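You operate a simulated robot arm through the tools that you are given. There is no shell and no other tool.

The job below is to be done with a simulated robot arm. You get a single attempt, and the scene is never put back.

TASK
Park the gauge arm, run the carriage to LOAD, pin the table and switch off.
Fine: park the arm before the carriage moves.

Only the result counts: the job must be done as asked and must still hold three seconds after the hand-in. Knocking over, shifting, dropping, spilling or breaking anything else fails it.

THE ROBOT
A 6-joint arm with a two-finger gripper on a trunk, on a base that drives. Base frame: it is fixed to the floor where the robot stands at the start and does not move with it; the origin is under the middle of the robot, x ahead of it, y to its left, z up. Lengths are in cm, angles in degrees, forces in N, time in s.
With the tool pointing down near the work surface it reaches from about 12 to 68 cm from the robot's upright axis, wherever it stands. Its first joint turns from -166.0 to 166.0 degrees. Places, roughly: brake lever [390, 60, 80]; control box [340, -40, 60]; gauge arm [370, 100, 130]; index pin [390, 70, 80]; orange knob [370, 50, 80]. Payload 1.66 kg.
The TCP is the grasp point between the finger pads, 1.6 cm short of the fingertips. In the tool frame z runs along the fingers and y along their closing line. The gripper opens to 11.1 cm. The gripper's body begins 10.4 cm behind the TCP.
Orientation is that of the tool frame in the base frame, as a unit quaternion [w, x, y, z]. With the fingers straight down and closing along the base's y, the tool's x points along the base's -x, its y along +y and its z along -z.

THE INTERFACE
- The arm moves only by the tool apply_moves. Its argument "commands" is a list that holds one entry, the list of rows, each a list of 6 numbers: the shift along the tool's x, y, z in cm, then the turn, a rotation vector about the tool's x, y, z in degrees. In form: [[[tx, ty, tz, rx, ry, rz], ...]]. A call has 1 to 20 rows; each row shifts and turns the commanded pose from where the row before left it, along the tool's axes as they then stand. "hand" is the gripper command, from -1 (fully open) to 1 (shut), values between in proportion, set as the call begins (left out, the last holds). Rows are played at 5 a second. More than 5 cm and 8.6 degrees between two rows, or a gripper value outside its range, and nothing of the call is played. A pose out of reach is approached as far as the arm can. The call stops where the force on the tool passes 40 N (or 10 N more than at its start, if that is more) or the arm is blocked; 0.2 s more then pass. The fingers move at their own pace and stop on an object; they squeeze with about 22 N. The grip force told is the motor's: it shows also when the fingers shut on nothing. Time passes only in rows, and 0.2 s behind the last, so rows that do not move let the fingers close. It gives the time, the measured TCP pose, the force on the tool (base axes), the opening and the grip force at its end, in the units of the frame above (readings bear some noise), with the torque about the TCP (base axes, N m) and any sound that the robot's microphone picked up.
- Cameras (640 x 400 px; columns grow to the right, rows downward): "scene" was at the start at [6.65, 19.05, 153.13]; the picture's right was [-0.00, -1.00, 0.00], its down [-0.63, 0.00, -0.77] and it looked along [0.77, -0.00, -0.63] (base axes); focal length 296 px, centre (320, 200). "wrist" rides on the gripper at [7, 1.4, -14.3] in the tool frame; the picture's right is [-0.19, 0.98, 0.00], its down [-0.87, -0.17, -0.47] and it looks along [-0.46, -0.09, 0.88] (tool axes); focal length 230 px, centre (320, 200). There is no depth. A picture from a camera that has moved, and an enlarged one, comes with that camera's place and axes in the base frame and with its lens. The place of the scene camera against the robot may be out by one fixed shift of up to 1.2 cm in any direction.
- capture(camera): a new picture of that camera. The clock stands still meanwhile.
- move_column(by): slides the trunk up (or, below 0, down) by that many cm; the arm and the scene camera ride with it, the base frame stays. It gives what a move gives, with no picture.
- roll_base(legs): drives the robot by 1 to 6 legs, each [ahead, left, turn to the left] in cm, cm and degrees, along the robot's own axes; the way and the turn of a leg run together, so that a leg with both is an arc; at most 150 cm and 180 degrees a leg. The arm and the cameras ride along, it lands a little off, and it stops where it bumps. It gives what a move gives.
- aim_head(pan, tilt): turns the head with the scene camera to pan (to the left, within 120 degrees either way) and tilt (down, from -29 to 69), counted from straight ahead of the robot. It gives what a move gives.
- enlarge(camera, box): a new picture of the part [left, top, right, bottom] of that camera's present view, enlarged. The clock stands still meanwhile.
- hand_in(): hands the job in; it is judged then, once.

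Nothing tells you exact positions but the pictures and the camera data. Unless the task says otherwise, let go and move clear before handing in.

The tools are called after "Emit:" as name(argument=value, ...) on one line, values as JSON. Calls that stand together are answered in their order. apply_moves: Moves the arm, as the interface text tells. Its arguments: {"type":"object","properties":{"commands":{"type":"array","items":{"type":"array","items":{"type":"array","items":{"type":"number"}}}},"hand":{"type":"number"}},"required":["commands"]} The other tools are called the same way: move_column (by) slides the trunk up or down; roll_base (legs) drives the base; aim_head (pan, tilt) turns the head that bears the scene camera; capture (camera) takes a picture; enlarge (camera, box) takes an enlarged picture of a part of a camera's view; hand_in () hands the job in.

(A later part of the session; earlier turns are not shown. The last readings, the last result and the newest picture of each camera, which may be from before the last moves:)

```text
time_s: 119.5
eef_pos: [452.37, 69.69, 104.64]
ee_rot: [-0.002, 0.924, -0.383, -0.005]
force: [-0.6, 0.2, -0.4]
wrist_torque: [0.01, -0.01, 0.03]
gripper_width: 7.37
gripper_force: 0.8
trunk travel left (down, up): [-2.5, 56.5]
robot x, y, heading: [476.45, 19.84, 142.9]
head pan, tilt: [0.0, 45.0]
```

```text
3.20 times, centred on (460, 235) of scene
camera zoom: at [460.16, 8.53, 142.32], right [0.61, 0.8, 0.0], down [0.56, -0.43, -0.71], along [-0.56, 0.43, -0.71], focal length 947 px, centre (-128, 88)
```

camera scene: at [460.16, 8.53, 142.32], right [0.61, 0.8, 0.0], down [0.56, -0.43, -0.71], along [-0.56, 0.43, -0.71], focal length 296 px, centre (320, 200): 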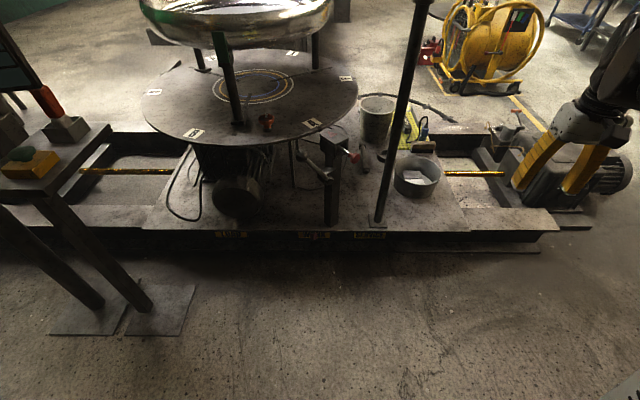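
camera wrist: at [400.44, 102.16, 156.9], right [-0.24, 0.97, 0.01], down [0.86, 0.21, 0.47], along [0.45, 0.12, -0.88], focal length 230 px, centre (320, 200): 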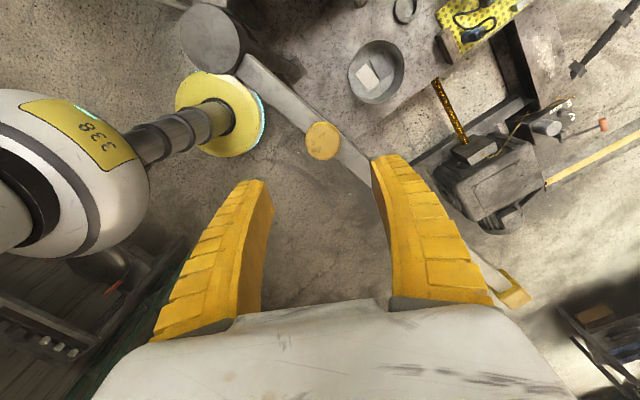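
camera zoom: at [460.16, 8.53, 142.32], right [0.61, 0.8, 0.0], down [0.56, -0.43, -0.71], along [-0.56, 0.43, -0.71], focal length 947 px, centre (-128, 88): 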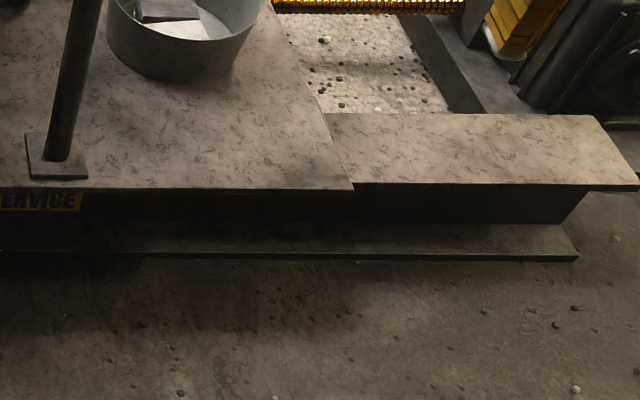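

The labels sit on the fixed beam under the carriage plate, so LOAD is about 40 cm toward the column; the display will confirm. I raise the trunk and drive back to the control pedestal.

Emit:
move_column(by=38)

Emit:
roll_base(legs=[[0, 120, 0], [10, 0, 0]])

Emit:
aim_head(pan=5, tilt=45)

Emit:
capture(camera="scene")

Emit:
capture(camera="wrist")

```text
time_s: 123.2
eef_pos: [452.33, 69.73, 142.57]
ee_rot: [-0.002, 0.924, -0.382, -0.004]
force: [0.1, -0.5, -0.1]
wrist_torque: [0.01, -0.02, -0.01]
gripper_width: 7.38
gripper_force: 1.2
trunk travel left (down, up): [-40.5, 18.5]
robot x, y, heading: [476.6, 20.09, 142.8]
head pan, tilt: [0.0, 45.0]
```

```text
time_s: 130.0
eef_pos: [371.9, -18.63, 142.52]
ee_rot: [-0.001, 0.921, -0.389, -0.002]
force: [-0.5, 0.2, -0.5]
wrist_torque: [-0.01, -0.07, -0.01]
gripper_width: 7.37
gripper_force: 0.6
trunk travel left (down, up): [-40.5, 18.5]
robot x, y, heading: [395.55, -68.67, 142.0]
head pan, tilt: [0.0, 45.0]
```

```text
time_s: 130.7
eef_pos: [372.07, -18.77, 142.63]
ee_rot: [-0.001, 0.921, -0.389, -0.004]
force: [0.0, -0.1, 0.1]
wrist_torque: [-0.02, 0.0, -0.02]
gripper_width: 7.4
gripper_force: 0.4
trunk travel left (down, up): [-40.5, 18.5]
robot x, y, heading: [395.1, -68.55, 141.9]
head pan, tilt: [5.0, 45.0]
```

```text
taken
camera scene: at [378.64, -80.53, 180.31], right [0.55, 0.84, 0.0], down [0.59, -0.39, -0.71], along [-0.59, 0.39, -0.71], focal length 296 px, centre (320, 200)
```

scene: 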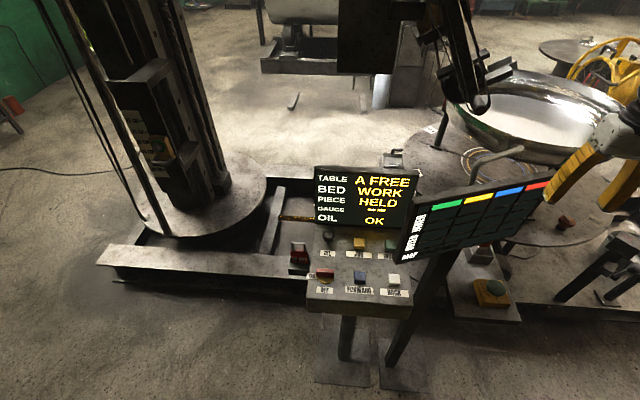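

```text
taken
camera wrist: at [376.01, -24.62, 156.84], right [-0.84, -0.55, 0.0], down [-0.48, 0.73, 0.48], along [-0.26, 0.4, -0.88], focal length 230 px, centre (320, 200)
```

wrist: 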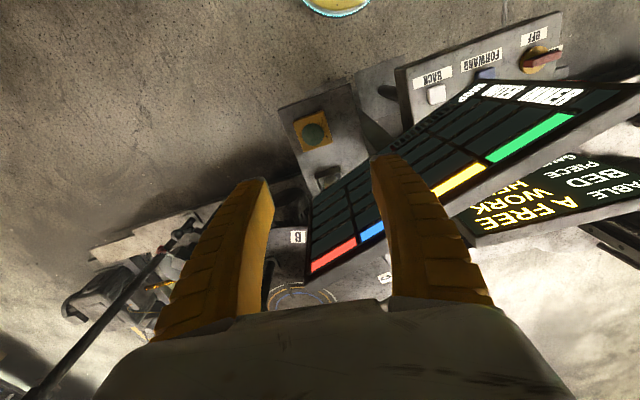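

Emit:
enlarge(camera="scene", box=[305, 160, 435, 240])

Emit:
enlarge(camera="scene", box=[280, 220, 430, 320])

Emit:
enlarge(camera="wrist", box=[380, 10, 640, 170])

```text
4.92 times, centred on (370, 200) of scene
camera zoom: at [378.64, -80.53, 180.31], right [0.55, 0.84, 0.0], down [0.59, -0.39, -0.71], along [-0.59, 0.39, -0.71], focal length 1457 px, centre (74, 200)
```

zoom: 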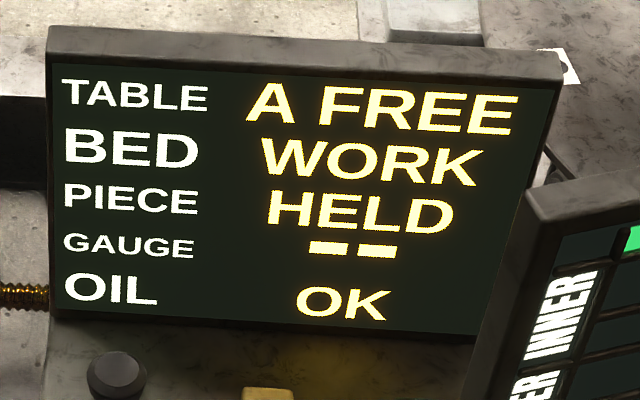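

```text
4.00 times, centred on (355, 270) of scene
camera zoom: at [378.64, -80.53, 180.31], right [0.55, 0.84, 0.0], down [0.59, -0.39, -0.71], along [-0.59, 0.39, -0.71], focal length 1184 px, centre (180, -80)
```

zoom: 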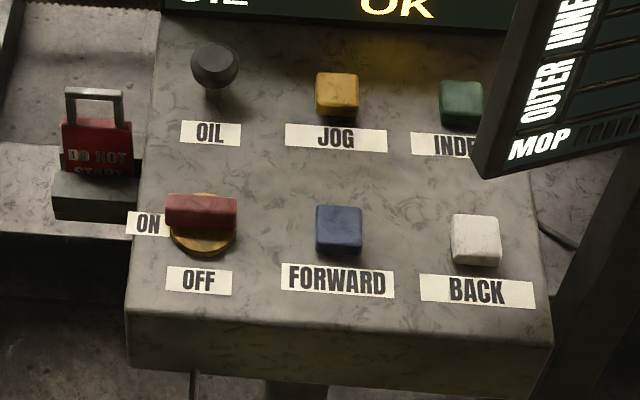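

```text
2.46 times, centred on (510, 90) of wrist
camera zoom: at [376.01, -24.62, 156.84], right [-0.84, -0.55, 0.0], down [-0.48, 0.73, 0.48], along [-0.26, 0.4, -0.88], focal length 566 px, centre (-148, 471)
```

zoom: 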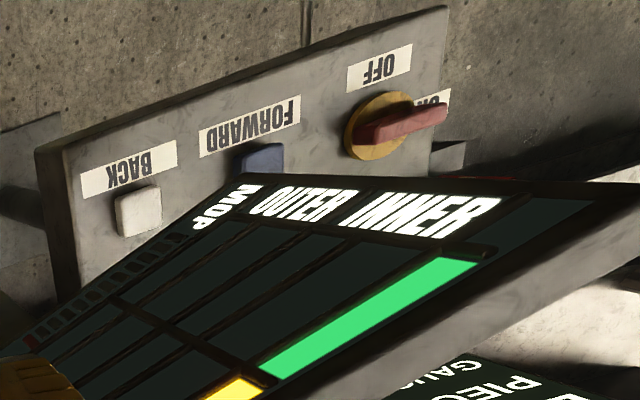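

Display now shows GAUGE "– –", so it is parked; BED is WORK. The mop board overhangs BACK, so I'll come in under it from the operator side with a tilted, closed gripper; first I move in front and tilt.

Emit:
apply_moves(commands=[[[1.87, 4.13, 0, 0, 0, 0], [1.87, 4.13, 0, 0, 0, 0], [1.87, 4.13, 0, 0, 0, 0], [1.87, 4.13, 0, 0, 0, 0], [1.87, 4.13, 0, 0, 0, 0], [1.87, 4.13, 0, 0, 0, 0], [0, 0, 0, 0, 0, -5.5], [0, 0, 0, 0, 0, -5.5], [0, 0, 0, 0, 0, 0]]], hand=1)

Emit:
apply_moves(commands=[[[0, 0, 0, 0, -7.5, 0], [0, 0, 0, 0, -7.5, 0], [0, 0, 0, 0, -7.5, 0], [0, 0, 0, 0, -7.5, 0], [0, 0, 0, 0, -7.5, 0], [0, 0, 0, 0, -7.5, 0], [0, 0, 0, 0, 0, 0]]])

Emit:
capture(camera="scene")

Emit:
capture(camera="wrist")

```text
time_s: 132.7
eef_pos: [361.97, -44.01, 142.48]
ee_rot: [-0.002, 0.954, -0.298, -0.004]
force: [0.1, -0.4, 0.5]
wrist_torque: [-0.03, 0.0, 0.04]
gripper_width: 0.01
gripper_force: 22.6
trunk travel left (down, up): [-40.5, 18.5]
robot x, y, heading: [395.68, -68.97, 141.7]
head pan, tilt: [5.0, 45.0]
```

```text
time_s: 134.3
eef_pos: [362.05, -43.99, 142.44]
ee_rot: [-0.116, 0.88, -0.275, -0.369]
force: [-0.1, 0.5, 0.4]
wrist_torque: [-0.03, -0.02, 0.02]
gripper_width: 0.0
gripper_force: 21.9
trunk travel left (down, up): [-40.5, 18.5]
robot x, y, heading: [395.1, -68.74, 142.1]
head pan, tilt: [5.0, 45.0]
```

```text
taken
camera scene: at [378.55, -80.48, 180.31], right [0.55, 0.84, 0.0], down [0.59, -0.39, -0.71], along [-0.59, 0.39, -0.71], focal length 296 px, centre (320, 200)
```

scene: 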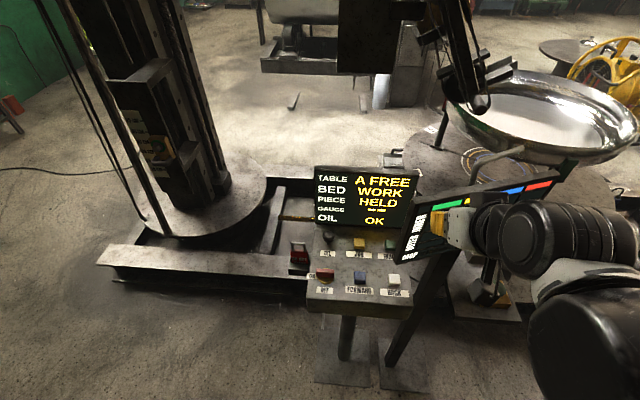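

```text
taken
camera wrist: at [373.62, -53.61, 147.51], right [-0.67, -0.73, 0.13], down [-0.13, 0.29, 0.95], along [-0.73, 0.62, -0.29], focal length 230 px, centre (320, 200)
```

wrist: 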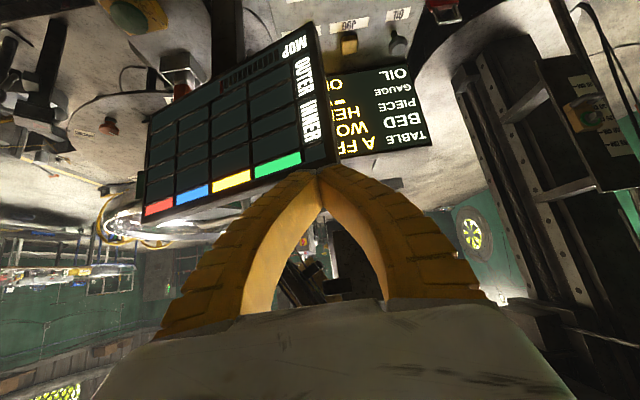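

The tilted fingers are in front of the board's left edge, clear of it. I lower the trunk to bring the fingertips to the level of the buttons.

Emit:
move_column(by=-30)

Emit:
capture(camera="scene")

Emit:
capture(camera="wrist")

```text
time_s: 137.3
eef_pos: [362.09, -43.92, 112.52]
ee_rot: [-0.115, 0.88, -0.274, -0.369]
force: [-0.3, -0.3, -0.4]
wrist_torque: [0.0, -0.02, -0.01]
gripper_width: 0.02
gripper_force: 21.3
trunk travel left (down, up): [-10.5, 48.5]
robot x, y, heading: [395.41, -68.69, 142.1]
head pan, tilt: [5.0, 45.0]
```

```text
taken
camera scene: at [378.62, -80.53, 150.32], right [0.55, 0.84, 0.0], down [0.59, -0.39, -0.71], along [-0.59, 0.39, -0.71], focal length 296 px, centre (320, 200)
```

scene: 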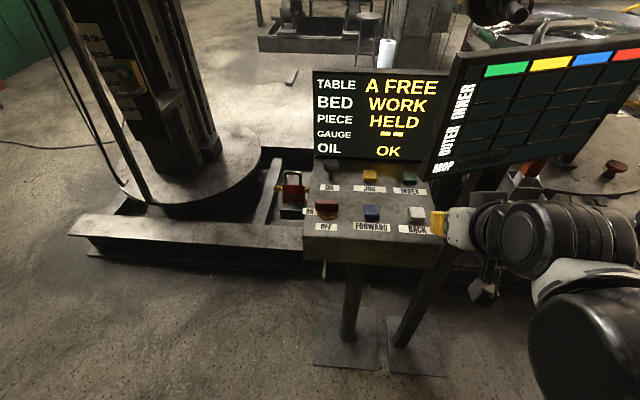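

```text
taken
camera wrist: at [373.68, -53.66, 117.54], right [-0.67, -0.73, 0.13], down [-0.13, 0.29, 0.95], along [-0.73, 0.62, -0.29], focal length 230 px, centre (320, 200)
```

wrist: 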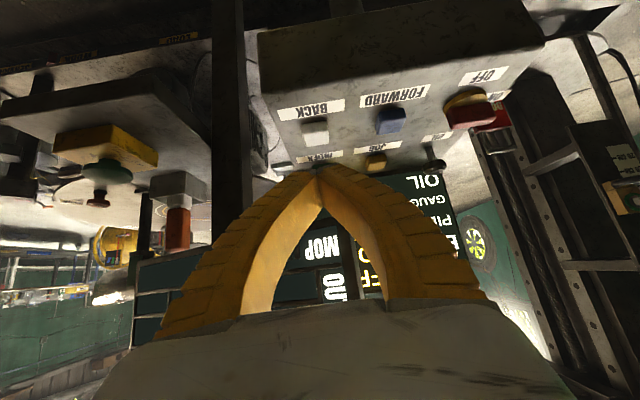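

BACK is at about (352.4, −36.5, top 99.5). I advance along the finger direction to within 3 cm.

Emit:
apply_moves(commands=[[[0.18, -0.14, 3.3, 0, 0, 0], [0.18, -0.14, 3.3, 0, 0, 0], [0.18, -0.14, 3.3, 0, 0, 0], [0.17, -0.14, 3.3, 0, 0, 0], [0, 0, 0, 0, 0, 0]]])

Emit:
capture(camera="scene")

Emit:
capture(camera="wrist")

Emit:
enlarge(camera="scene", box=[300, 150, 500, 270])

```text
time_s: 138.5
eef_pos: [355.2, -38.5, 102.61]
ee_rot: [-0.116, 0.88, -0.276, -0.369]
force: [0.6, 0.1, 0.1]
wrist_torque: [-0.02, 0.02, -0.02]
gripper_width: 0.0
gripper_force: 21.7
trunk travel left (down, up): [-10.5, 48.5]
robot x, y, heading: [395.33, -68.88, 142.1]
head pan, tilt: [5.0, 45.0]
```

```text
taken
camera scene: at [378.61, -80.52, 150.32], right [0.55, 0.84, 0.0], down [0.59, -0.39, -0.71], along [-0.59, 0.39, -0.71], focal length 296 px, centre (320, 200)
```

scene: 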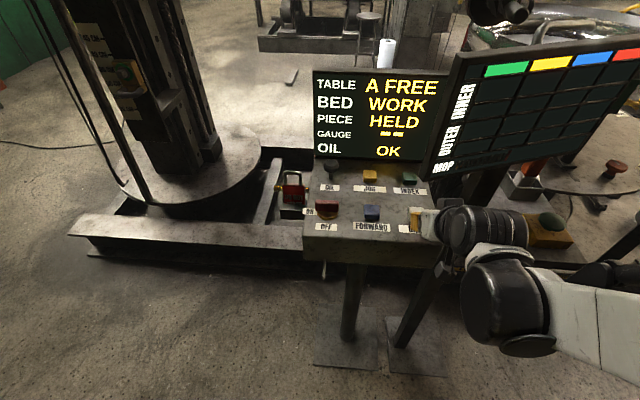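

```text
taken
camera wrist: at [366.79, -48.11, 107.69], right [-0.67, -0.73, 0.13], down [-0.13, 0.29, 0.95], along [-0.73, 0.62, -0.29], focal length 230 px, centre (320, 200)
```

wrist: 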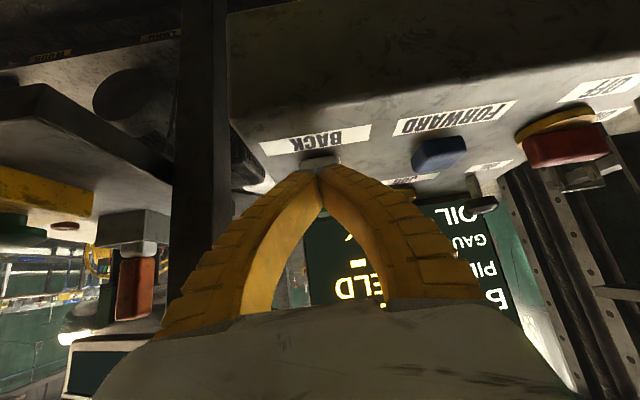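

```text
3.20 times, centred on (400, 210) of scene
camera zoom: at [378.61, -80.52, 150.32], right [0.55, 0.84, 0.0], down [0.59, -0.39, -0.71], along [-0.59, 0.39, -0.71], focal length 947 px, centre (64, 168)
```

zoom: 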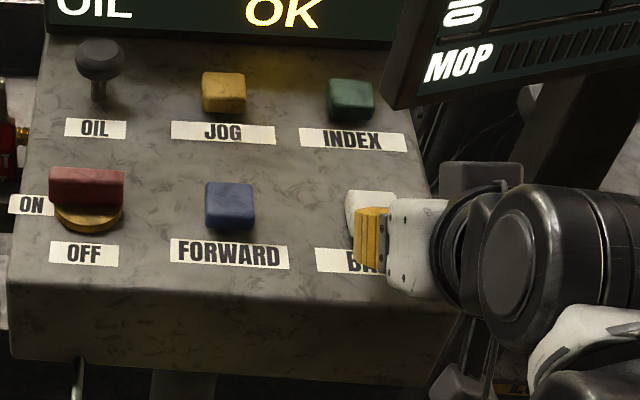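

Emit:
apply_moves(commands=[[[0.05, 0, 1.2, 0, 0, 0], [0, 0, 0.6, 0, 0, 0], [0, 0, 0.6, 0, 0, 0]]])

Emit:
enlarge(camera="scene", box=[300, 50, 540, 270])

```text
time_s: 139.3
eef_pos: [353.68, -37.53, 100.87]
ee_rot: [-0.116, 0.88, -0.275, -0.369]
force: [0.1, 1.1, -0.3]
wrist_torque: [0.01, 0.02, 0.02]
gripper_width: 0.01
gripper_force: 21.9
trunk travel left (down, up): [-10.5, 48.5]
robot x, y, heading: [395.66, -68.88, 141.9]
head pan, tilt: [5.0, 45.0]
```

```text
1.82 times, centred on (420, 160) of scene
camera zoom: at [378.61, -80.53, 150.31], right [0.55, 0.84, 0.0], down [0.59, -0.39, -0.71], along [-0.59, 0.39, -0.71], focal length 538 px, centre (138, 273)
```

zoom: 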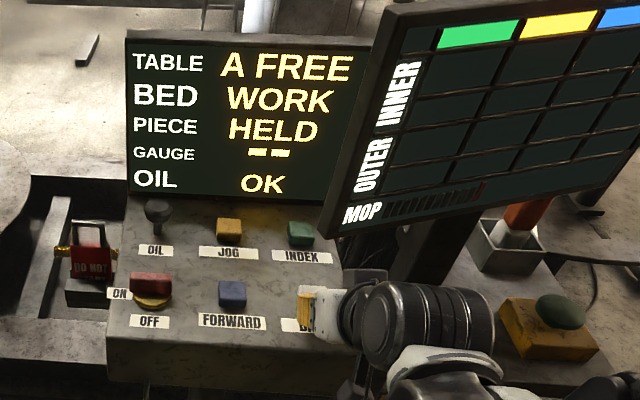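

Emit:
apply_moves(commands=[[[0, 0, 0.5, 0, 0, 0], [0, 0, 0.5, 0, 0, 0], [0, 0, 0.5, 0, 0, 0]]])

Emit:
enlarge(camera="scene", box=[300, 50, 540, 270])

```text
time_s: 140.2
eef_pos: [353.41, -37.14, 100.11]
ee_rot: [-0.117, 0.88, -0.276, -0.369]
force: [17.6, -12.9, 14.1]
wrist_torque: [-0.02, -0.11, -0.06]
gripper_width: 0.59
gripper_force: 27.4
trunk travel left (down, up): [-10.5, 48.5]
robot x, y, heading: [395.48, -69.26, 141.8]
head pan, tilt: [5.0, 45.0]
heard: click
stopped in row 3: the force on the tool passed its limit at 41 N (the readings are from after the stop); the commanded pose is now the measured one
```

```text
1.82 times, centred on (420, 160) of scene
camera zoom: at [379.01, -80.81, 150.35], right [0.55, 0.84, 0.0], down [0.59, -0.38, -0.71], along [-0.59, 0.39, -0.71], focal length 538 px, centre (138, 273)
```

zoom: 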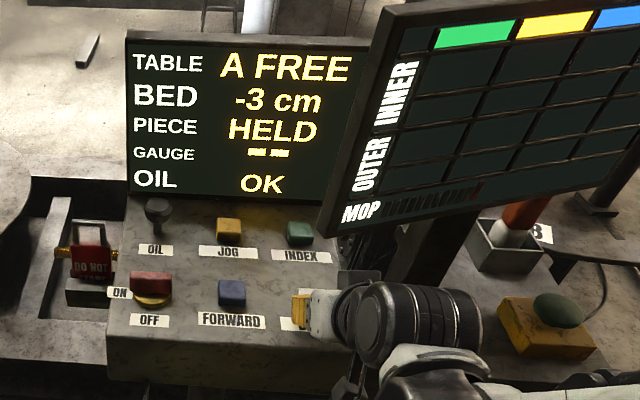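

Click: BED shows −3 cm and the table moves toward LOAD (leftward). I hold the button and watch the reading.

Emit:
apply_moves(commands=[[[0, 0, 0, 0, 0, 0]]])

Emit:
enlarge(camera="scene", box=[300, 50, 540, 270])

```text
time_s: 140.7
eef_pos: [353.31, -37.17, 100.03]
ee_rot: [-0.115, 0.88, -0.274, -0.369]
force: [22.3, -16.0, 14.0]
wrist_torque: [-0.06, -0.12, -0.08]
gripper_width: 0.61
gripper_force: 27.9
trunk travel left (down, up): [-10.5, 48.5]
robot x, y, heading: [395.29, -68.93, 142.0]
head pan, tilt: [5.0, 45.0]
```

```text
1.82 times, centred on (420, 160) of scene
camera zoom: at [379.03, -80.81, 150.34], right [0.55, 0.84, 0.0], down [0.59, -0.38, -0.71], along [-0.59, 0.39, -0.7], focal length 538 px, centre (138, 273)
```

zoom: 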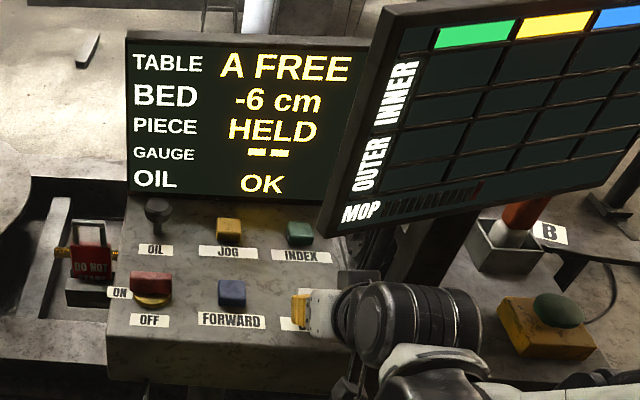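

Emit:
apply_moves(commands=[[[0, 0, 0, 0, 0, 0], [0, 0, 0, 0, 0, 0], [0, 0, 0, 0, 0, 0], [0, 0, 0, 0, 0, 0], [0, 0, 0, 0, 0, 0], [0, 0, 0, 0, 0, 0], [0, 0, 0, 0, 0, 0], [0, 0, 0, 0, 0, 0]]])

Emit:
capture(camera="scene")

Emit:
enlarge(camera="scene", box=[300, 50, 540, 270])

```text
time_s: 142.4
eef_pos: [353.27, -37.2, 100.05]
ee_rot: [-0.116, 0.88, -0.275, -0.369]
force: [26.2, -19.1, 10.7]
wrist_torque: [-0.1, -0.18, -0.13]
gripper_width: 0.6
gripper_force: 27.9
trunk travel left (down, up): [-10.5, 48.5]
robot x, y, heading: [395.26, -69.0, 142.2]
head pan, tilt: [5.0, 45.0]
```

```text
taken
camera scene: at [379.04, -80.83, 150.34], right [0.55, 0.84, 0.0], down [0.59, -0.38, -0.71], along [-0.59, 0.39, -0.7], focal length 296 px, centre (320, 200)
```

scene: 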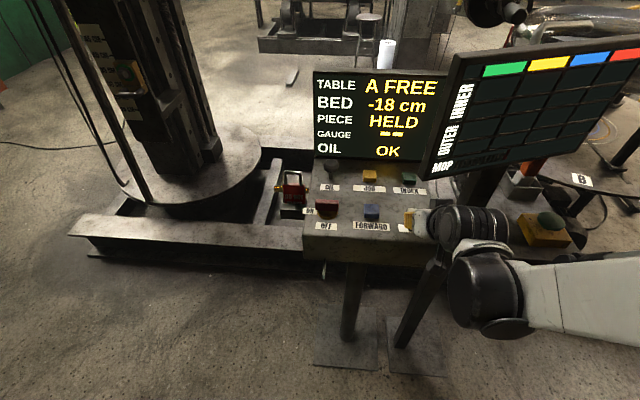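

```text
1.82 times, centred on (420, 160) of scene
camera zoom: at [379.04, -80.83, 150.34], right [0.55, 0.84, 0.0], down [0.59, -0.38, -0.71], along [-0.59, 0.39, -0.7], focal length 538 px, centre (138, 273)
```

zoom: 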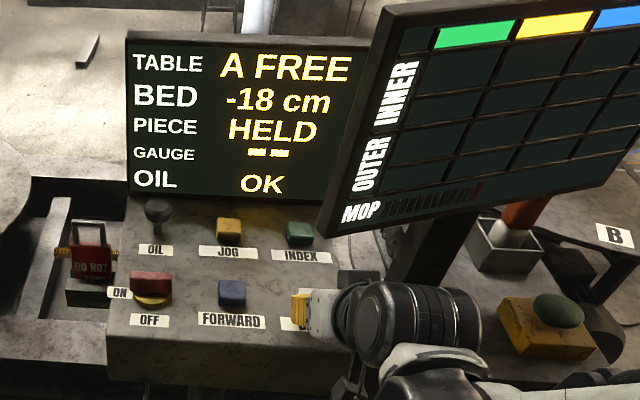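

The table label moves to the right, so I must make sure which label comes to the pointer. I release now and look.

Emit:
apply_moves(commands=[[[0, 0, -1.5, 0, 0, 0], [0, 0, -1.5, 0, 0, 0]]])

Emit:
enlarge(camera="scene", box=[300, 50, 540, 270])

Emit:
aim_head(pan=-35, tilt=45)

Emit:
capture(camera="scene")

```text
time_s: 143.1
eef_pos: [354.71, -38.25, 102.05]
ee_rot: [-0.117, 0.88, -0.276, -0.368]
force: [-0.1, -0.1, 0.4]
wrist_torque: [0.02, 0.02, -0.01]
gripper_width: 0.02
gripper_force: 28.4
trunk travel left (down, up): [-10.5, 48.5]
robot x, y, heading: [395.5, -69.1, 141.9]
head pan, tilt: [5.0, 45.0]
```

```text
1.82 times, centred on (420, 160) of scene
camera zoom: at [378.64, -80.55, 150.31], right [0.55, 0.84, 0.0], down [0.59, -0.39, -0.71], along [-0.59, 0.39, -0.71], focal length 538 px, centre (138, 273)
```

zoom: 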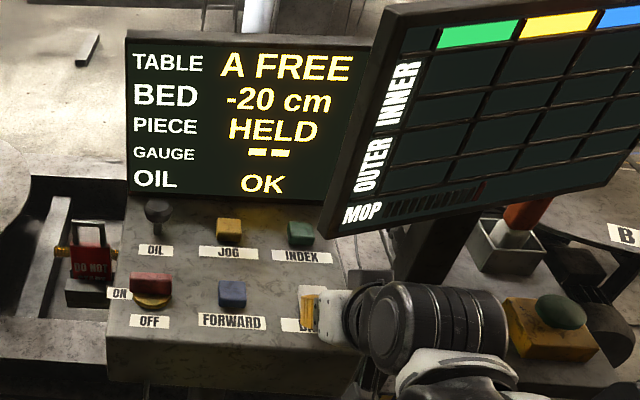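

```text
time_s: 144.1
eef_pos: [354.79, -38.37, 102.02]
ee_rot: [-0.115, 0.881, -0.275, -0.368]
force: [-0.3, 0.1, 0.8]
wrist_torque: [0.05, 0.01, 0.0]
gripper_width: 0.0
gripper_force: 28.5
trunk travel left (down, up): [-10.5, 48.5]
robot x, y, heading: [395.7, -68.87, 142.0]
head pan, tilt: [-35.0, 45.0]
```

```text
taken
camera scene: at [383.1, -77.21, 150.31], right [0.96, 0.29, 0.0], down [0.21, -0.68, -0.71], along [-0.21, 0.68, -0.71], focal length 296 px, centre (320, 200)
```

scene: 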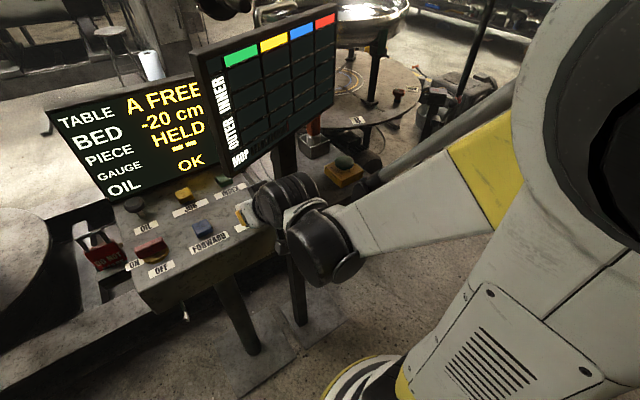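

It stops on release at −20 cm. The wrist camera saw the edge labels from this same pose before, so a new picture tells whether the labels moved with the carriage.

Emit:
capture(camera="wrist")

Emit:
enlarge(camera="wrist", box=[0, 0, 240, 150])

```text
taken
camera wrist: at [366.33, -47.9, 107.12], right [-0.67, -0.73, 0.13], down [-0.13, 0.29, 0.95], along [-0.73, 0.62, -0.29], focal length 230 px, centre (320, 200)
```

wrist: 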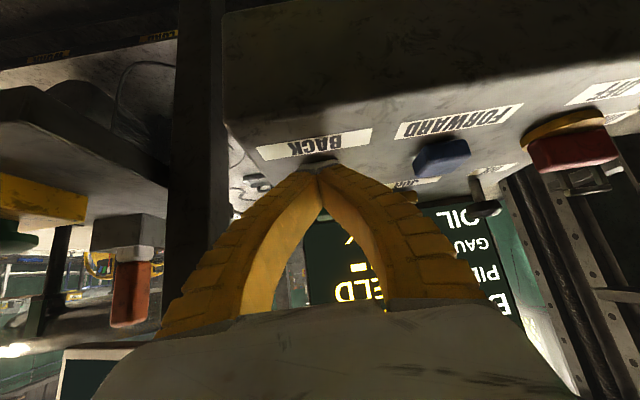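

```text
2.67 times, centred on (120, 75) of wrist
camera zoom: at [366.33, -47.9, 107.12], right [-0.67, -0.73, 0.13], down [-0.13, 0.29, 0.95], along [-0.73, 0.62, -0.29], focal length 614 px, centre (853, 533)
```

zoom: 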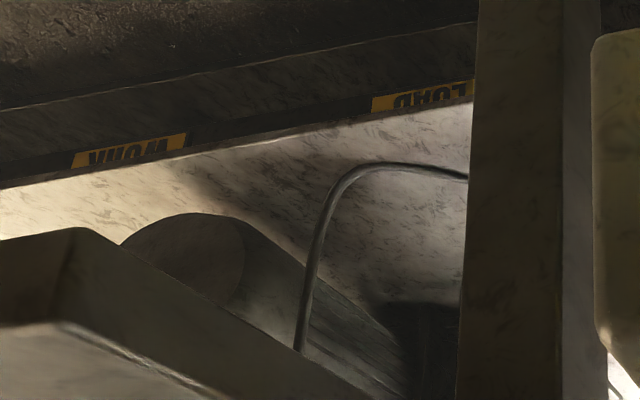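

The labels stayed put, so they are fixed to the rail and the carriage moved toward SERVICE; LOAD therefore needs FORWARD. I shift over to the blue FORWARD button.

Emit:
apply_moves(commands=[[[0, 0, -3, 0, 0, 0], [0, 3.66, 0, 0, 0, 0], [0, 3.66, 0, 0, 0, 0], [0, 3.66, 0, 0, 0, 0], [0, 0, 0, 0, 0, 0]]])

Emit:
aim_head(pan=5, tilt=45)

Emit:
enlarge(camera="scene", box=[300, 50, 540, 270])

Emit:
capture(camera="wrist")

```text
time_s: 145.3
eef_pos: [350.21, -48.6, 103.98]
ee_rot: [-0.116, 0.881, -0.276, -0.367]
force: [0.0, -1.0, 0.2]
wrist_torque: [-0.02, -0.02, -0.02]
gripper_width: 0.0
gripper_force: 29.1
trunk travel left (down, up): [-10.5, 48.5]
robot x, y, heading: [395.68, -69.33, 142.1]
head pan, tilt: [-35.0, 45.0]
```

```text
time_s: 146.4
eef_pos: [350.27, -48.55, 104.05]
ee_rot: [-0.116, 0.881, -0.275, -0.367]
force: [-0.4, 1.0, -0.8]
wrist_torque: [0.03, 0.04, -0.01]
gripper_width: 0.01
gripper_force: 28.9
trunk travel left (down, up): [-10.5, 48.5]
robot x, y, heading: [395.47, -69.07, 142.1]
head pan, tilt: [5.0, 45.0]
```

```text
1.82 times, centred on (420, 160) of scene
camera zoom: at [378.66, -80.55, 150.31], right [0.55, 0.84, 0.0], down [0.59, -0.39, -0.71], along [-0.59, 0.39, -0.71], focal length 538 px, centre (138, 273)
```

zoom: 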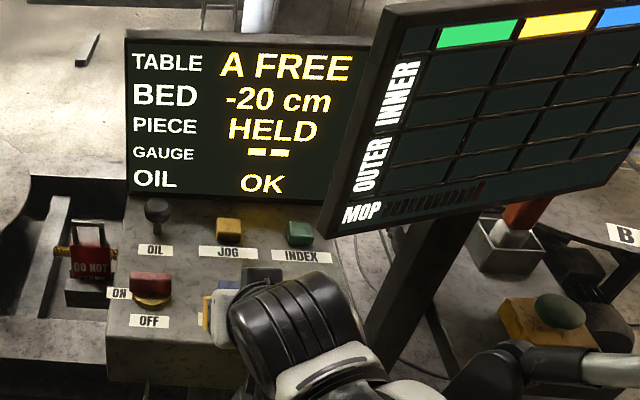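

```text
taken
camera wrist: at [361.77, -58.11, 109.08], right [-0.67, -0.73, 0.13], down [-0.13, 0.29, 0.95], along [-0.73, 0.62, -0.29], focal length 230 px, centre (320, 200)
```

wrist: 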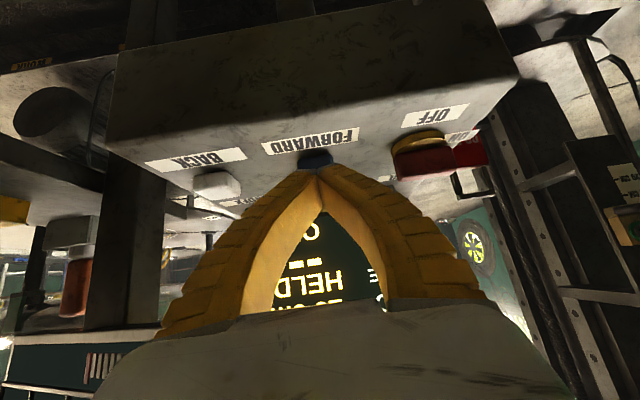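

FORWARD is right under the fingertips. I press it and watch display and clearance.

Emit:
apply_moves(commands=[[[0, 0, 2.5, 0, 0, 0], [0, 0, 0.8, 0, 0, 0], [0, 0, 0.5, 0, 0, 0], [0, 0, 0.5, 0, 0, 0], [0, 0, 0.4, 0, 0, 0], [0, 0, 0.4, 0, 0, 0], [0, 0, 0.4, 0, 0, 0]]])

Emit:
capture(camera="scene")

```text
time_s: 148.0
eef_pos: [347.17, -46.26, 100.31]
ee_rot: [-0.115, 0.88, -0.276, -0.368]
force: [1.9, -2.4, 1.7]
wrist_torque: [-0.01, -0.01, -0.01]
gripper_width: 0.61
gripper_force: 28.6
trunk travel left (down, up): [-10.5, 48.5]
robot x, y, heading: [395.37, -68.56, 142.0]
head pan, tilt: [5.0, 45.0]
heard: click
```

```text
taken
camera scene: at [378.7, -80.59, 150.32], right [0.55, 0.84, 0.0], down [0.59, -0.39, -0.71], along [-0.59, 0.39, -0.71], focal length 296 px, centre (320, 200)
```

scene: 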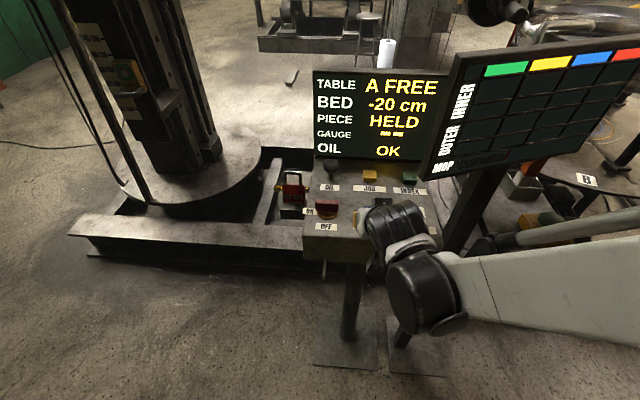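

Emit:
apply_moves(commands=[[[0, 0, 0.2, 0, 0, 0], [0, 0, 0, 0, 0, 0], [0, 0, 0, 0, 0, 0], [0, 0, 0, 0, 0, 0], [0, 0, 0, 0, 0, 0]]])

Emit:
capture(camera="scene")

```text
time_s: 149.2
eef_pos: [346.93, -46.17, 100.03]
ee_rot: [-0.115, 0.881, -0.275, -0.368]
force: [2.7, -4.2, 5.7]
wrist_torque: [0.04, -0.01, 0.0]
gripper_width: 0.59
gripper_force: 28.8
trunk travel left (down, up): [-10.5, 48.5]
robot x, y, heading: [395.44, -68.89, 142.0]
head pan, tilt: [5.0, 45.0]
```

```text
taken
camera scene: at [378.73, -80.61, 150.32], right [0.55, 0.84, 0.0], down [0.59, -0.39, -0.71], along [-0.59, 0.39, -0.71], focal length 296 px, centre (320, 200)
```

scene: 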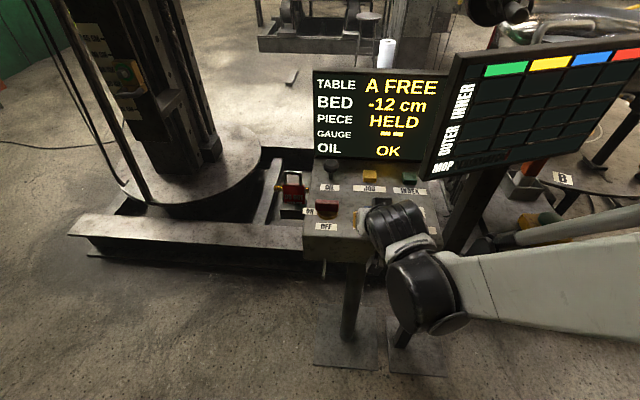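

FORWARD runs it back (−12 cm). I continue to about WORK, then I'll stop and check clearance of the dish under the polishing head.

Emit:
apply_moves(commands=[[[0, 0, 0, 0, 0, 0], [0, 0, 0, 0, 0, 0], [0, 0, 0, 0, 0, 0], [0, 0, 0, 0, 0, 0], [0, 0, 0, 0, 0, 0], [0, 0, 0, 0, 0, 0], [0, 0, -2, 0, 0, 0], [0, 0, -3, 0, 0, 0]]])

Emit:
capture(camera="scene")

Emit:
move_column(by=40)

Emit:
aim_head(pan=-15, tilt=25)

Emit:
capture(camera="scene")

Emit:
enlarge(camera="scene", box=[250, 110, 490, 260])

```text
time_s: 151.0
eef_pos: [349.95, -48.22, 103.61]
ee_rot: [-0.115, 0.881, -0.275, -0.367]
force: [0.0, 0.3, -0.3]
wrist_torque: [0.02, -0.02, 0.0]
gripper_width: 0.0
gripper_force: 28.9
trunk travel left (down, up): [-10.5, 48.5]
robot x, y, heading: [395.72, -68.78, 142.0]
head pan, tilt: [5.0, 45.0]
```

```text
taken
camera scene: at [378.74, -80.57, 150.32], right [0.55, 0.84, 0.0], down [0.59, -0.39, -0.71], along [-0.59, 0.39, -0.71], focal length 296 px, centre (320, 200)
```

scene: 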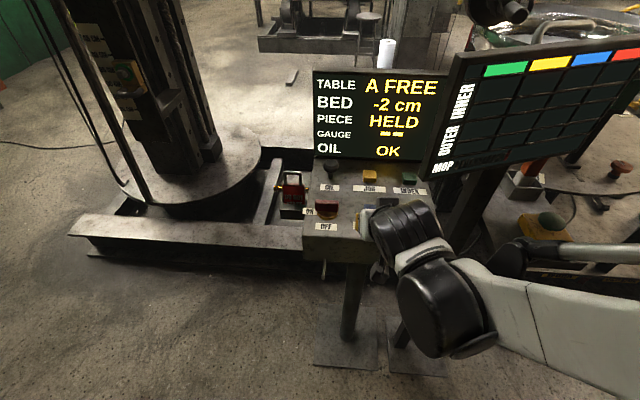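

```text
time_s: 154.8
eef_pos: [349.89, -48.23, 143.58]
ee_rot: [-0.116, 0.881, -0.276, -0.366]
force: [-0.6, 0.2, -0.3]
wrist_torque: [-0.01, -0.03, 0.02]
gripper_width: 0.0
gripper_force: 28.6
trunk travel left (down, up): [-50.5, 8.5]
robot x, y, heading: [395.67, -68.95, 142.0]
head pan, tilt: [5.0, 45.0]
```

```text
time_s: 155.7
eef_pos: [349.89, -48.12, 143.64]
ee_rot: [-0.115, 0.881, -0.275, -0.368]
force: [0.4, -0.7, 0.5]
wrist_torque: [-0.02, 0.02, -0.01]
gripper_width: 0.0
gripper_force: 28.3
trunk travel left (down, up): [-50.5, 8.5]
robot x, y, heading: [395.32, -68.94, 141.9]
head pan, tilt: [-15.0, 25.0]
```

```text
taken
camera scene: at [379.92, -77.63, 193.36], right [0.8, 0.6, 0.0], down [0.25, -0.34, -0.91], along [-0.55, 0.72, -0.42], focal length 296 px, centre (320, 200)
```

scene: 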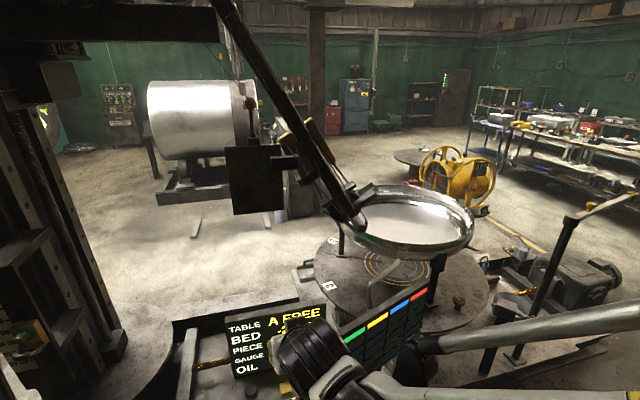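

```text
2.67 times, centred on (370, 185) of scene
camera zoom: at [379.92, -77.63, 193.36], right [0.8, 0.6, 0.0], down [0.25, -0.34, -0.91], along [-0.55, 0.72, -0.42], focal length 789 px, centre (187, 240)
```

zoom: 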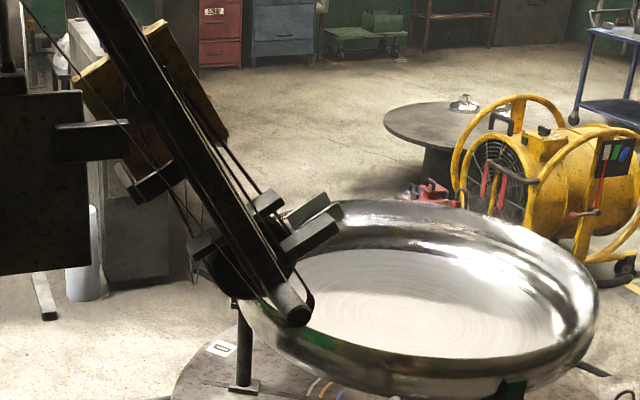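

The polishing head sits inside/above the dish rim and the dish will move so the head comes toward its centre, with the panel 15 cm higher; path is free. I go back down and press FORWARD again.

Emit:
move_column(by=-40)

Emit:
aim_head(pan=-5, tilt=35)

Emit:
apply_moves(commands=[[[0, 0, 2.5, 0, 0, 0], [0, 0, 1.0, 0, 0, 0], [0, 0, 0.8, 0, 0, 0], [0, 0, 0.5, 0, 0, 0], [0, 0, 0.2, 0, 0, 0], [0, 0, 0, 0, 0, 0]]])

Emit:
capture(camera="scene")

```text
time_s: 159.5
eef_pos: [349.86, -48.17, 103.63]
ee_rot: [-0.115, 0.881, -0.275, -0.368]
force: [-0.7, -1.0, -0.5]
wrist_torque: [0.01, -0.03, 0.0]
gripper_width: 0.01
gripper_force: 28.8
trunk travel left (down, up): [-10.5, 48.5]
robot x, y, heading: [395.7, -68.92, 141.9]
head pan, tilt: [-15.0, 25.0]
```

```text
time_s: 160.2
eef_pos: [349.92, -48.22, 103.54]
ee_rot: [-0.116, 0.881, -0.276, -0.367]
force: [-0.6, 0.7, 0.4]
wrist_torque: [-0.03, -0.01, 0.0]
gripper_width: 0.01
gripper_force: 28.3
trunk travel left (down, up): [-10.5, 48.5]
robot x, y, heading: [395.68, -69.05, 142.1]
head pan, tilt: [-5.0, 35.0]
```

```text
time_s: 161.6
eef_pos: [346.96, -46.28, 100.12]
ee_rot: [-0.116, 0.881, -0.275, -0.368]
force: [2.2, -2.8, 3.6]
wrist_torque: [0.04, 0.02, 0.01]
gripper_width: 0.6
gripper_force: 28.8
trunk travel left (down, up): [-10.5, 48.5]
robot x, y, heading: [395.58, -68.64, 141.8]
head pan, tilt: [-5.0, 35.0]
heard: click
```

```text
taken
camera scene: at [379.09, -79.03, 151.8], right [0.68, 0.73, 0.0], down [0.42, -0.39, -0.82], along [-0.6, 0.56, -0.57], focal length 296 px, centre (320, 200)
```

scene: 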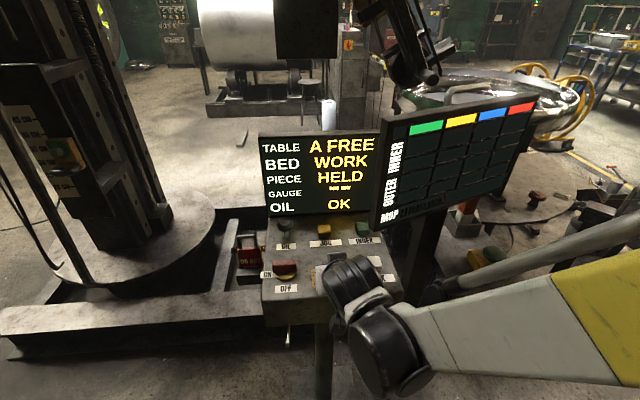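

Emit:
apply_moves(commands=[[[0, 0, 0, 0, 0, 0], [0, 0, 0, 0, 0, 0], [0, 0, 0, 0, 0, 0], [0, 0, 0, 0, 0, 0], [0, 0, 0, 0, 0, 0], [0, 0, 0, 0, 0, 0], [0, 0, 0, 0, 0, 0]]])

Emit:
capture(camera="scene")

Emit:
capture(camera="wrist")

```text
time_s: 163.2
eef_pos: [346.96, -46.1, 100.16]
ee_rot: [-0.117, 0.88, -0.277, -0.369]
force: [1.3, -1.7, 3.7]
wrist_torque: [0.03, 0.01, -0.07]
gripper_width: 0.6
gripper_force: 28.9
trunk travel left (down, up): [-10.5, 48.5]
robot x, y, heading: [395.4, -68.94, 141.8]
head pan, tilt: [-5.0, 35.0]
```

```text
taken
camera scene: at [379.09, -79.01, 151.8], right [0.68, 0.73, 0.0], down [0.42, -0.39, -0.82], along [-0.6, 0.56, -0.57], focal length 296 px, centre (320, 200)
```

scene: 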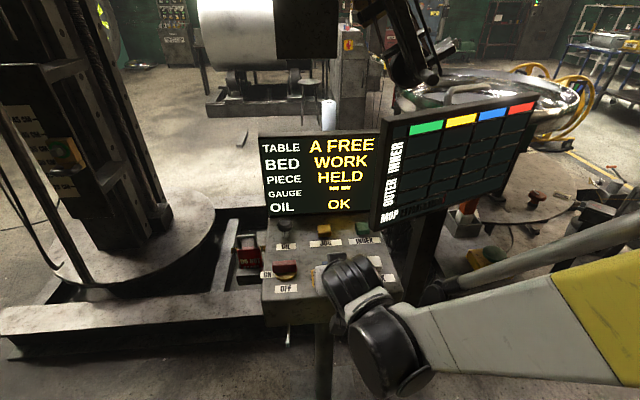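

```text
taken
camera wrist: at [358.53, -55.8, 105.2], right [-0.67, -0.73, 0.13], down [-0.13, 0.29, 0.95], along [-0.73, 0.62, -0.29], focal length 230 px, centre (320, 200)
```

wrist: 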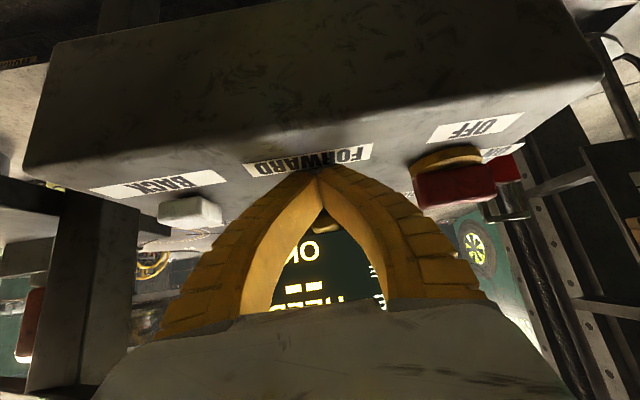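

It stopped automatically at WORK. I release and press FORWARD anew.

Emit:
apply_moves(commands=[[[0, 0, -2, 0, 0, 0], [0, 0, 0, 0, 0, 0], [0, 0, 1.6, 0, 0, 0], [0, 0, 0.4, 0, 0, 0], [0, 0, 0.2, 0, 0, 0], [0, 0, 0, 0, 0, 0], [0, 0, 0, 0, 0, 0], [0, 0, 0, 0, 0, 0]]])

Emit:
capture(camera="scene")

```text
time_s: 165.0
eef_pos: [346.82, -46.15, 99.89]
ee_rot: [-0.116, 0.88, -0.275, -0.369]
force: [5.6, -5.9, 11.1]
wrist_torque: [0.08, 0.02, -0.03]
gripper_width: 0.59
gripper_force: 28.6
trunk travel left (down, up): [-10.5, 48.5]
robot x, y, heading: [395.35, -68.81, 142.0]
head pan, tilt: [-5.0, 35.0]
heard: click
```

```text
taken
camera scene: at [379.18, -79.09, 151.81], right [0.68, 0.73, 0.0], down [0.42, -0.39, -0.82], along [-0.6, 0.56, -0.57], focal length 296 px, centre (320, 200)
```

scene: 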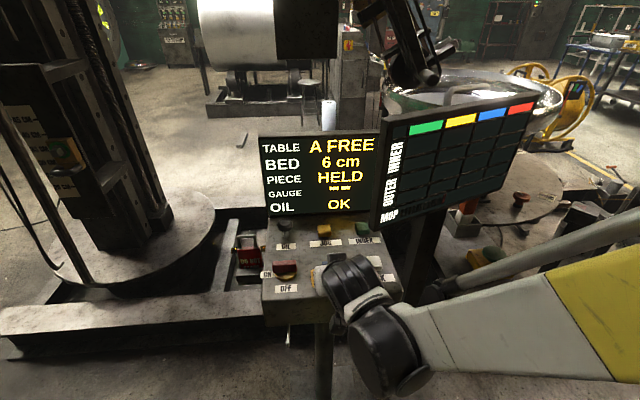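

Moving: 6 cm. I keep holding and monitor.

Emit:
apply_moves(commands=[[[0, 0, 0, 0, 0, 0], [0, 0, 0, 0, 0, 0], [0, 0, 0, 0, 0, 0], [0, 0, 0, 0, 0, 0], [0, 0, 0, 0, 0, 0], [0, 0, 0, 0, 0, 0], [0, 0, 0, 0, 0, 0]]])

Emit:
capture(camera="scene")

Emit:
enlarge(camera="scene", box=[340, 0, 600, 150])

```text
time_s: 166.6
eef_pos: [347.04, -46.18, 100.09]
ee_rot: [-0.116, 0.881, -0.276, -0.368]
force: [5.3, -5.3, 11.4]
wrist_torque: [0.08, 0.04, -0.02]
gripper_width: 0.59
gripper_force: 28.4
trunk travel left (down, up): [-10.5, 48.5]
robot x, y, heading: [395.33, -69.02, 142.1]
head pan, tilt: [-5.0, 35.0]
```

```text
taken
camera scene: at [379.17, -79.08, 151.81], right [0.68, 0.73, 0.0], down [0.42, -0.39, -0.82], along [-0.6, 0.56, -0.57], focal length 296 px, centre (320, 200)
```

scene: 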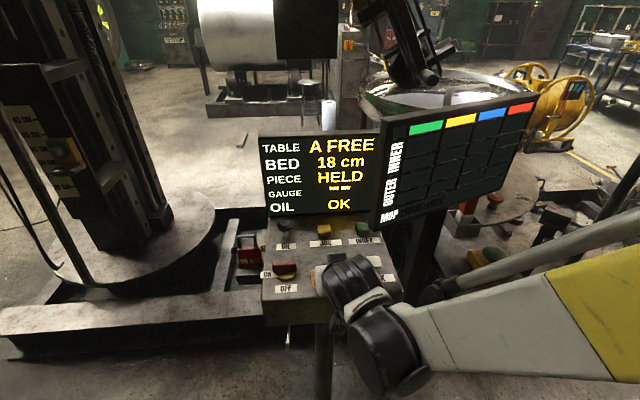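

```text
2.46 times, centred on (470, 75) of scene
camera zoom: at [379.17, -79.08, 151.81], right [0.68, 0.73, 0.0], down [0.42, -0.39, -0.82], along [-0.6, 0.56, -0.57], focal length 729 px, centre (-49, 508)
```

zoom: 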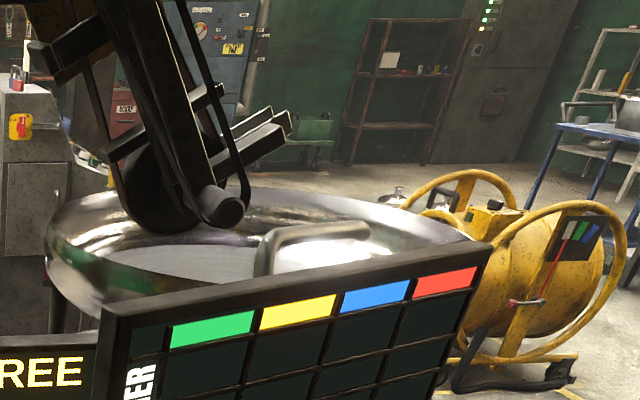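

The dish clears the wheel. I continue.

Emit:
apply_moves(commands=[[[0, 0, 0, 0, 0, 0], [0, 0, 0, 0, 0, 0], [0, 0, 0, 0, 0, 0], [0, 0, 0, 0, 0, 0], [0, 0, 0, 0, 0, 0], [0, 0, 0, 0, 0, 0], [0, 0, 0, 0, 0, 0]]])

Emit:
capture(camera="scene")

```text
time_s: 168.2
eef_pos: [346.91, -46.05, 100.0]
ee_rot: [-0.116, 0.88, -0.275, -0.368]
force: [3.3, -3.1, 11.6]
wrist_torque: [0.09, 0.03, -0.02]
gripper_width: 0.61
gripper_force: 28.6
trunk travel left (down, up): [-10.5, 48.5]
robot x, y, heading: [395.41, -68.8, 142.1]
head pan, tilt: [-5.0, 35.0]
```

```text
taken
camera scene: at [379.17, -79.07, 151.81], right [0.68, 0.73, 0.0], down [0.42, -0.39, -0.82], along [-0.6, 0.56, -0.57], focal length 296 px, centre (320, 200)
```

scene: 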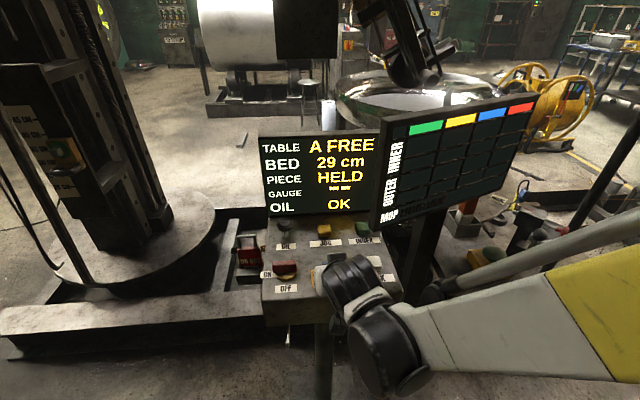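

Emit:
apply_moves(commands=[[[0, 0, 0, 0, 0, 0], [0, 0, 0, 0, 0, 0], [0, 0, 0, 0, 0, 0], [0, 0, 0, 0, 0, 0], [0, 0, 0, 0, 0, 0]]])

Emit:
capture(camera="scene")

```text
time_s: 169.4
eef_pos: [346.98, -46.24, 99.96]
ee_rot: [-0.116, 0.88, -0.275, -0.369]
force: [3.6, -4.7, 12.2]
wrist_torque: [0.1, 0.04, -0.06]
gripper_width: 0.58
gripper_force: 29.0
trunk travel left (down, up): [-10.5, 48.5]
robot x, y, heading: [395.53, -68.84, 142.0]
head pan, tilt: [-5.0, 35.0]
```

```text
taken
camera scene: at [379.17, -79.07, 151.81], right [0.68, 0.73, 0.0], down [0.42, -0.39, -0.82], along [-0.6, 0.56, -0.57], focal length 296 px, centre (320, 200)
```

scene: 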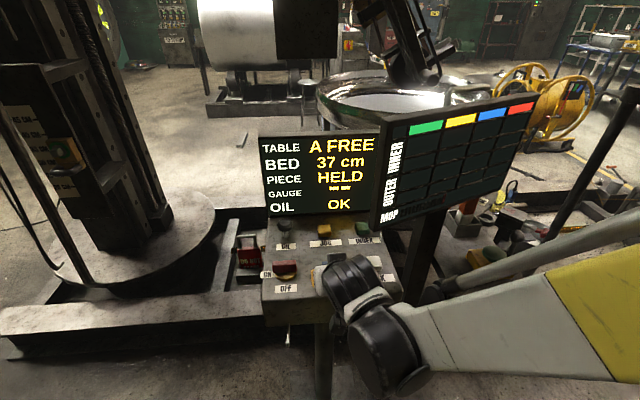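

Emit:
apply_moves(commands=[[[0, 0, 0, 0, 0, 0], [0, 0, 0, 0, 0, 0]]])

Emit:
enlarge(camera="scene", box=[240, 120, 480, 270])

```text
time_s: 170.0
eef_pos: [346.83, -46.12, 99.94]
ee_rot: [-0.116, 0.881, -0.275, -0.368]
force: [3.9, -3.8, 11.8]
wrist_torque: [0.07, 0.04, -0.02]
gripper_width: 0.62
gripper_force: 29.0
trunk travel left (down, up): [-10.5, 48.5]
robot x, y, heading: [395.25, -68.98, 142.1]
head pan, tilt: [-5.0, 35.0]
```

```text
2.67 times, centred on (360, 195) of scene
camera zoom: at [379.17, -79.07, 151.81], right [0.68, 0.73, 0.0], down [0.42, -0.39, -0.82], along [-0.6, 0.56, -0.57], focal length 789 px, centre (213, 213)
```

zoom: 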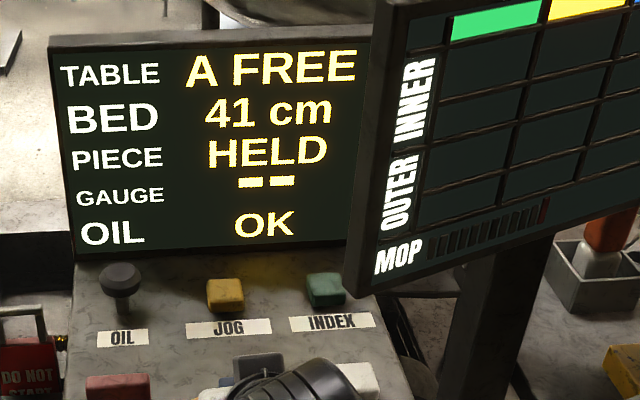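

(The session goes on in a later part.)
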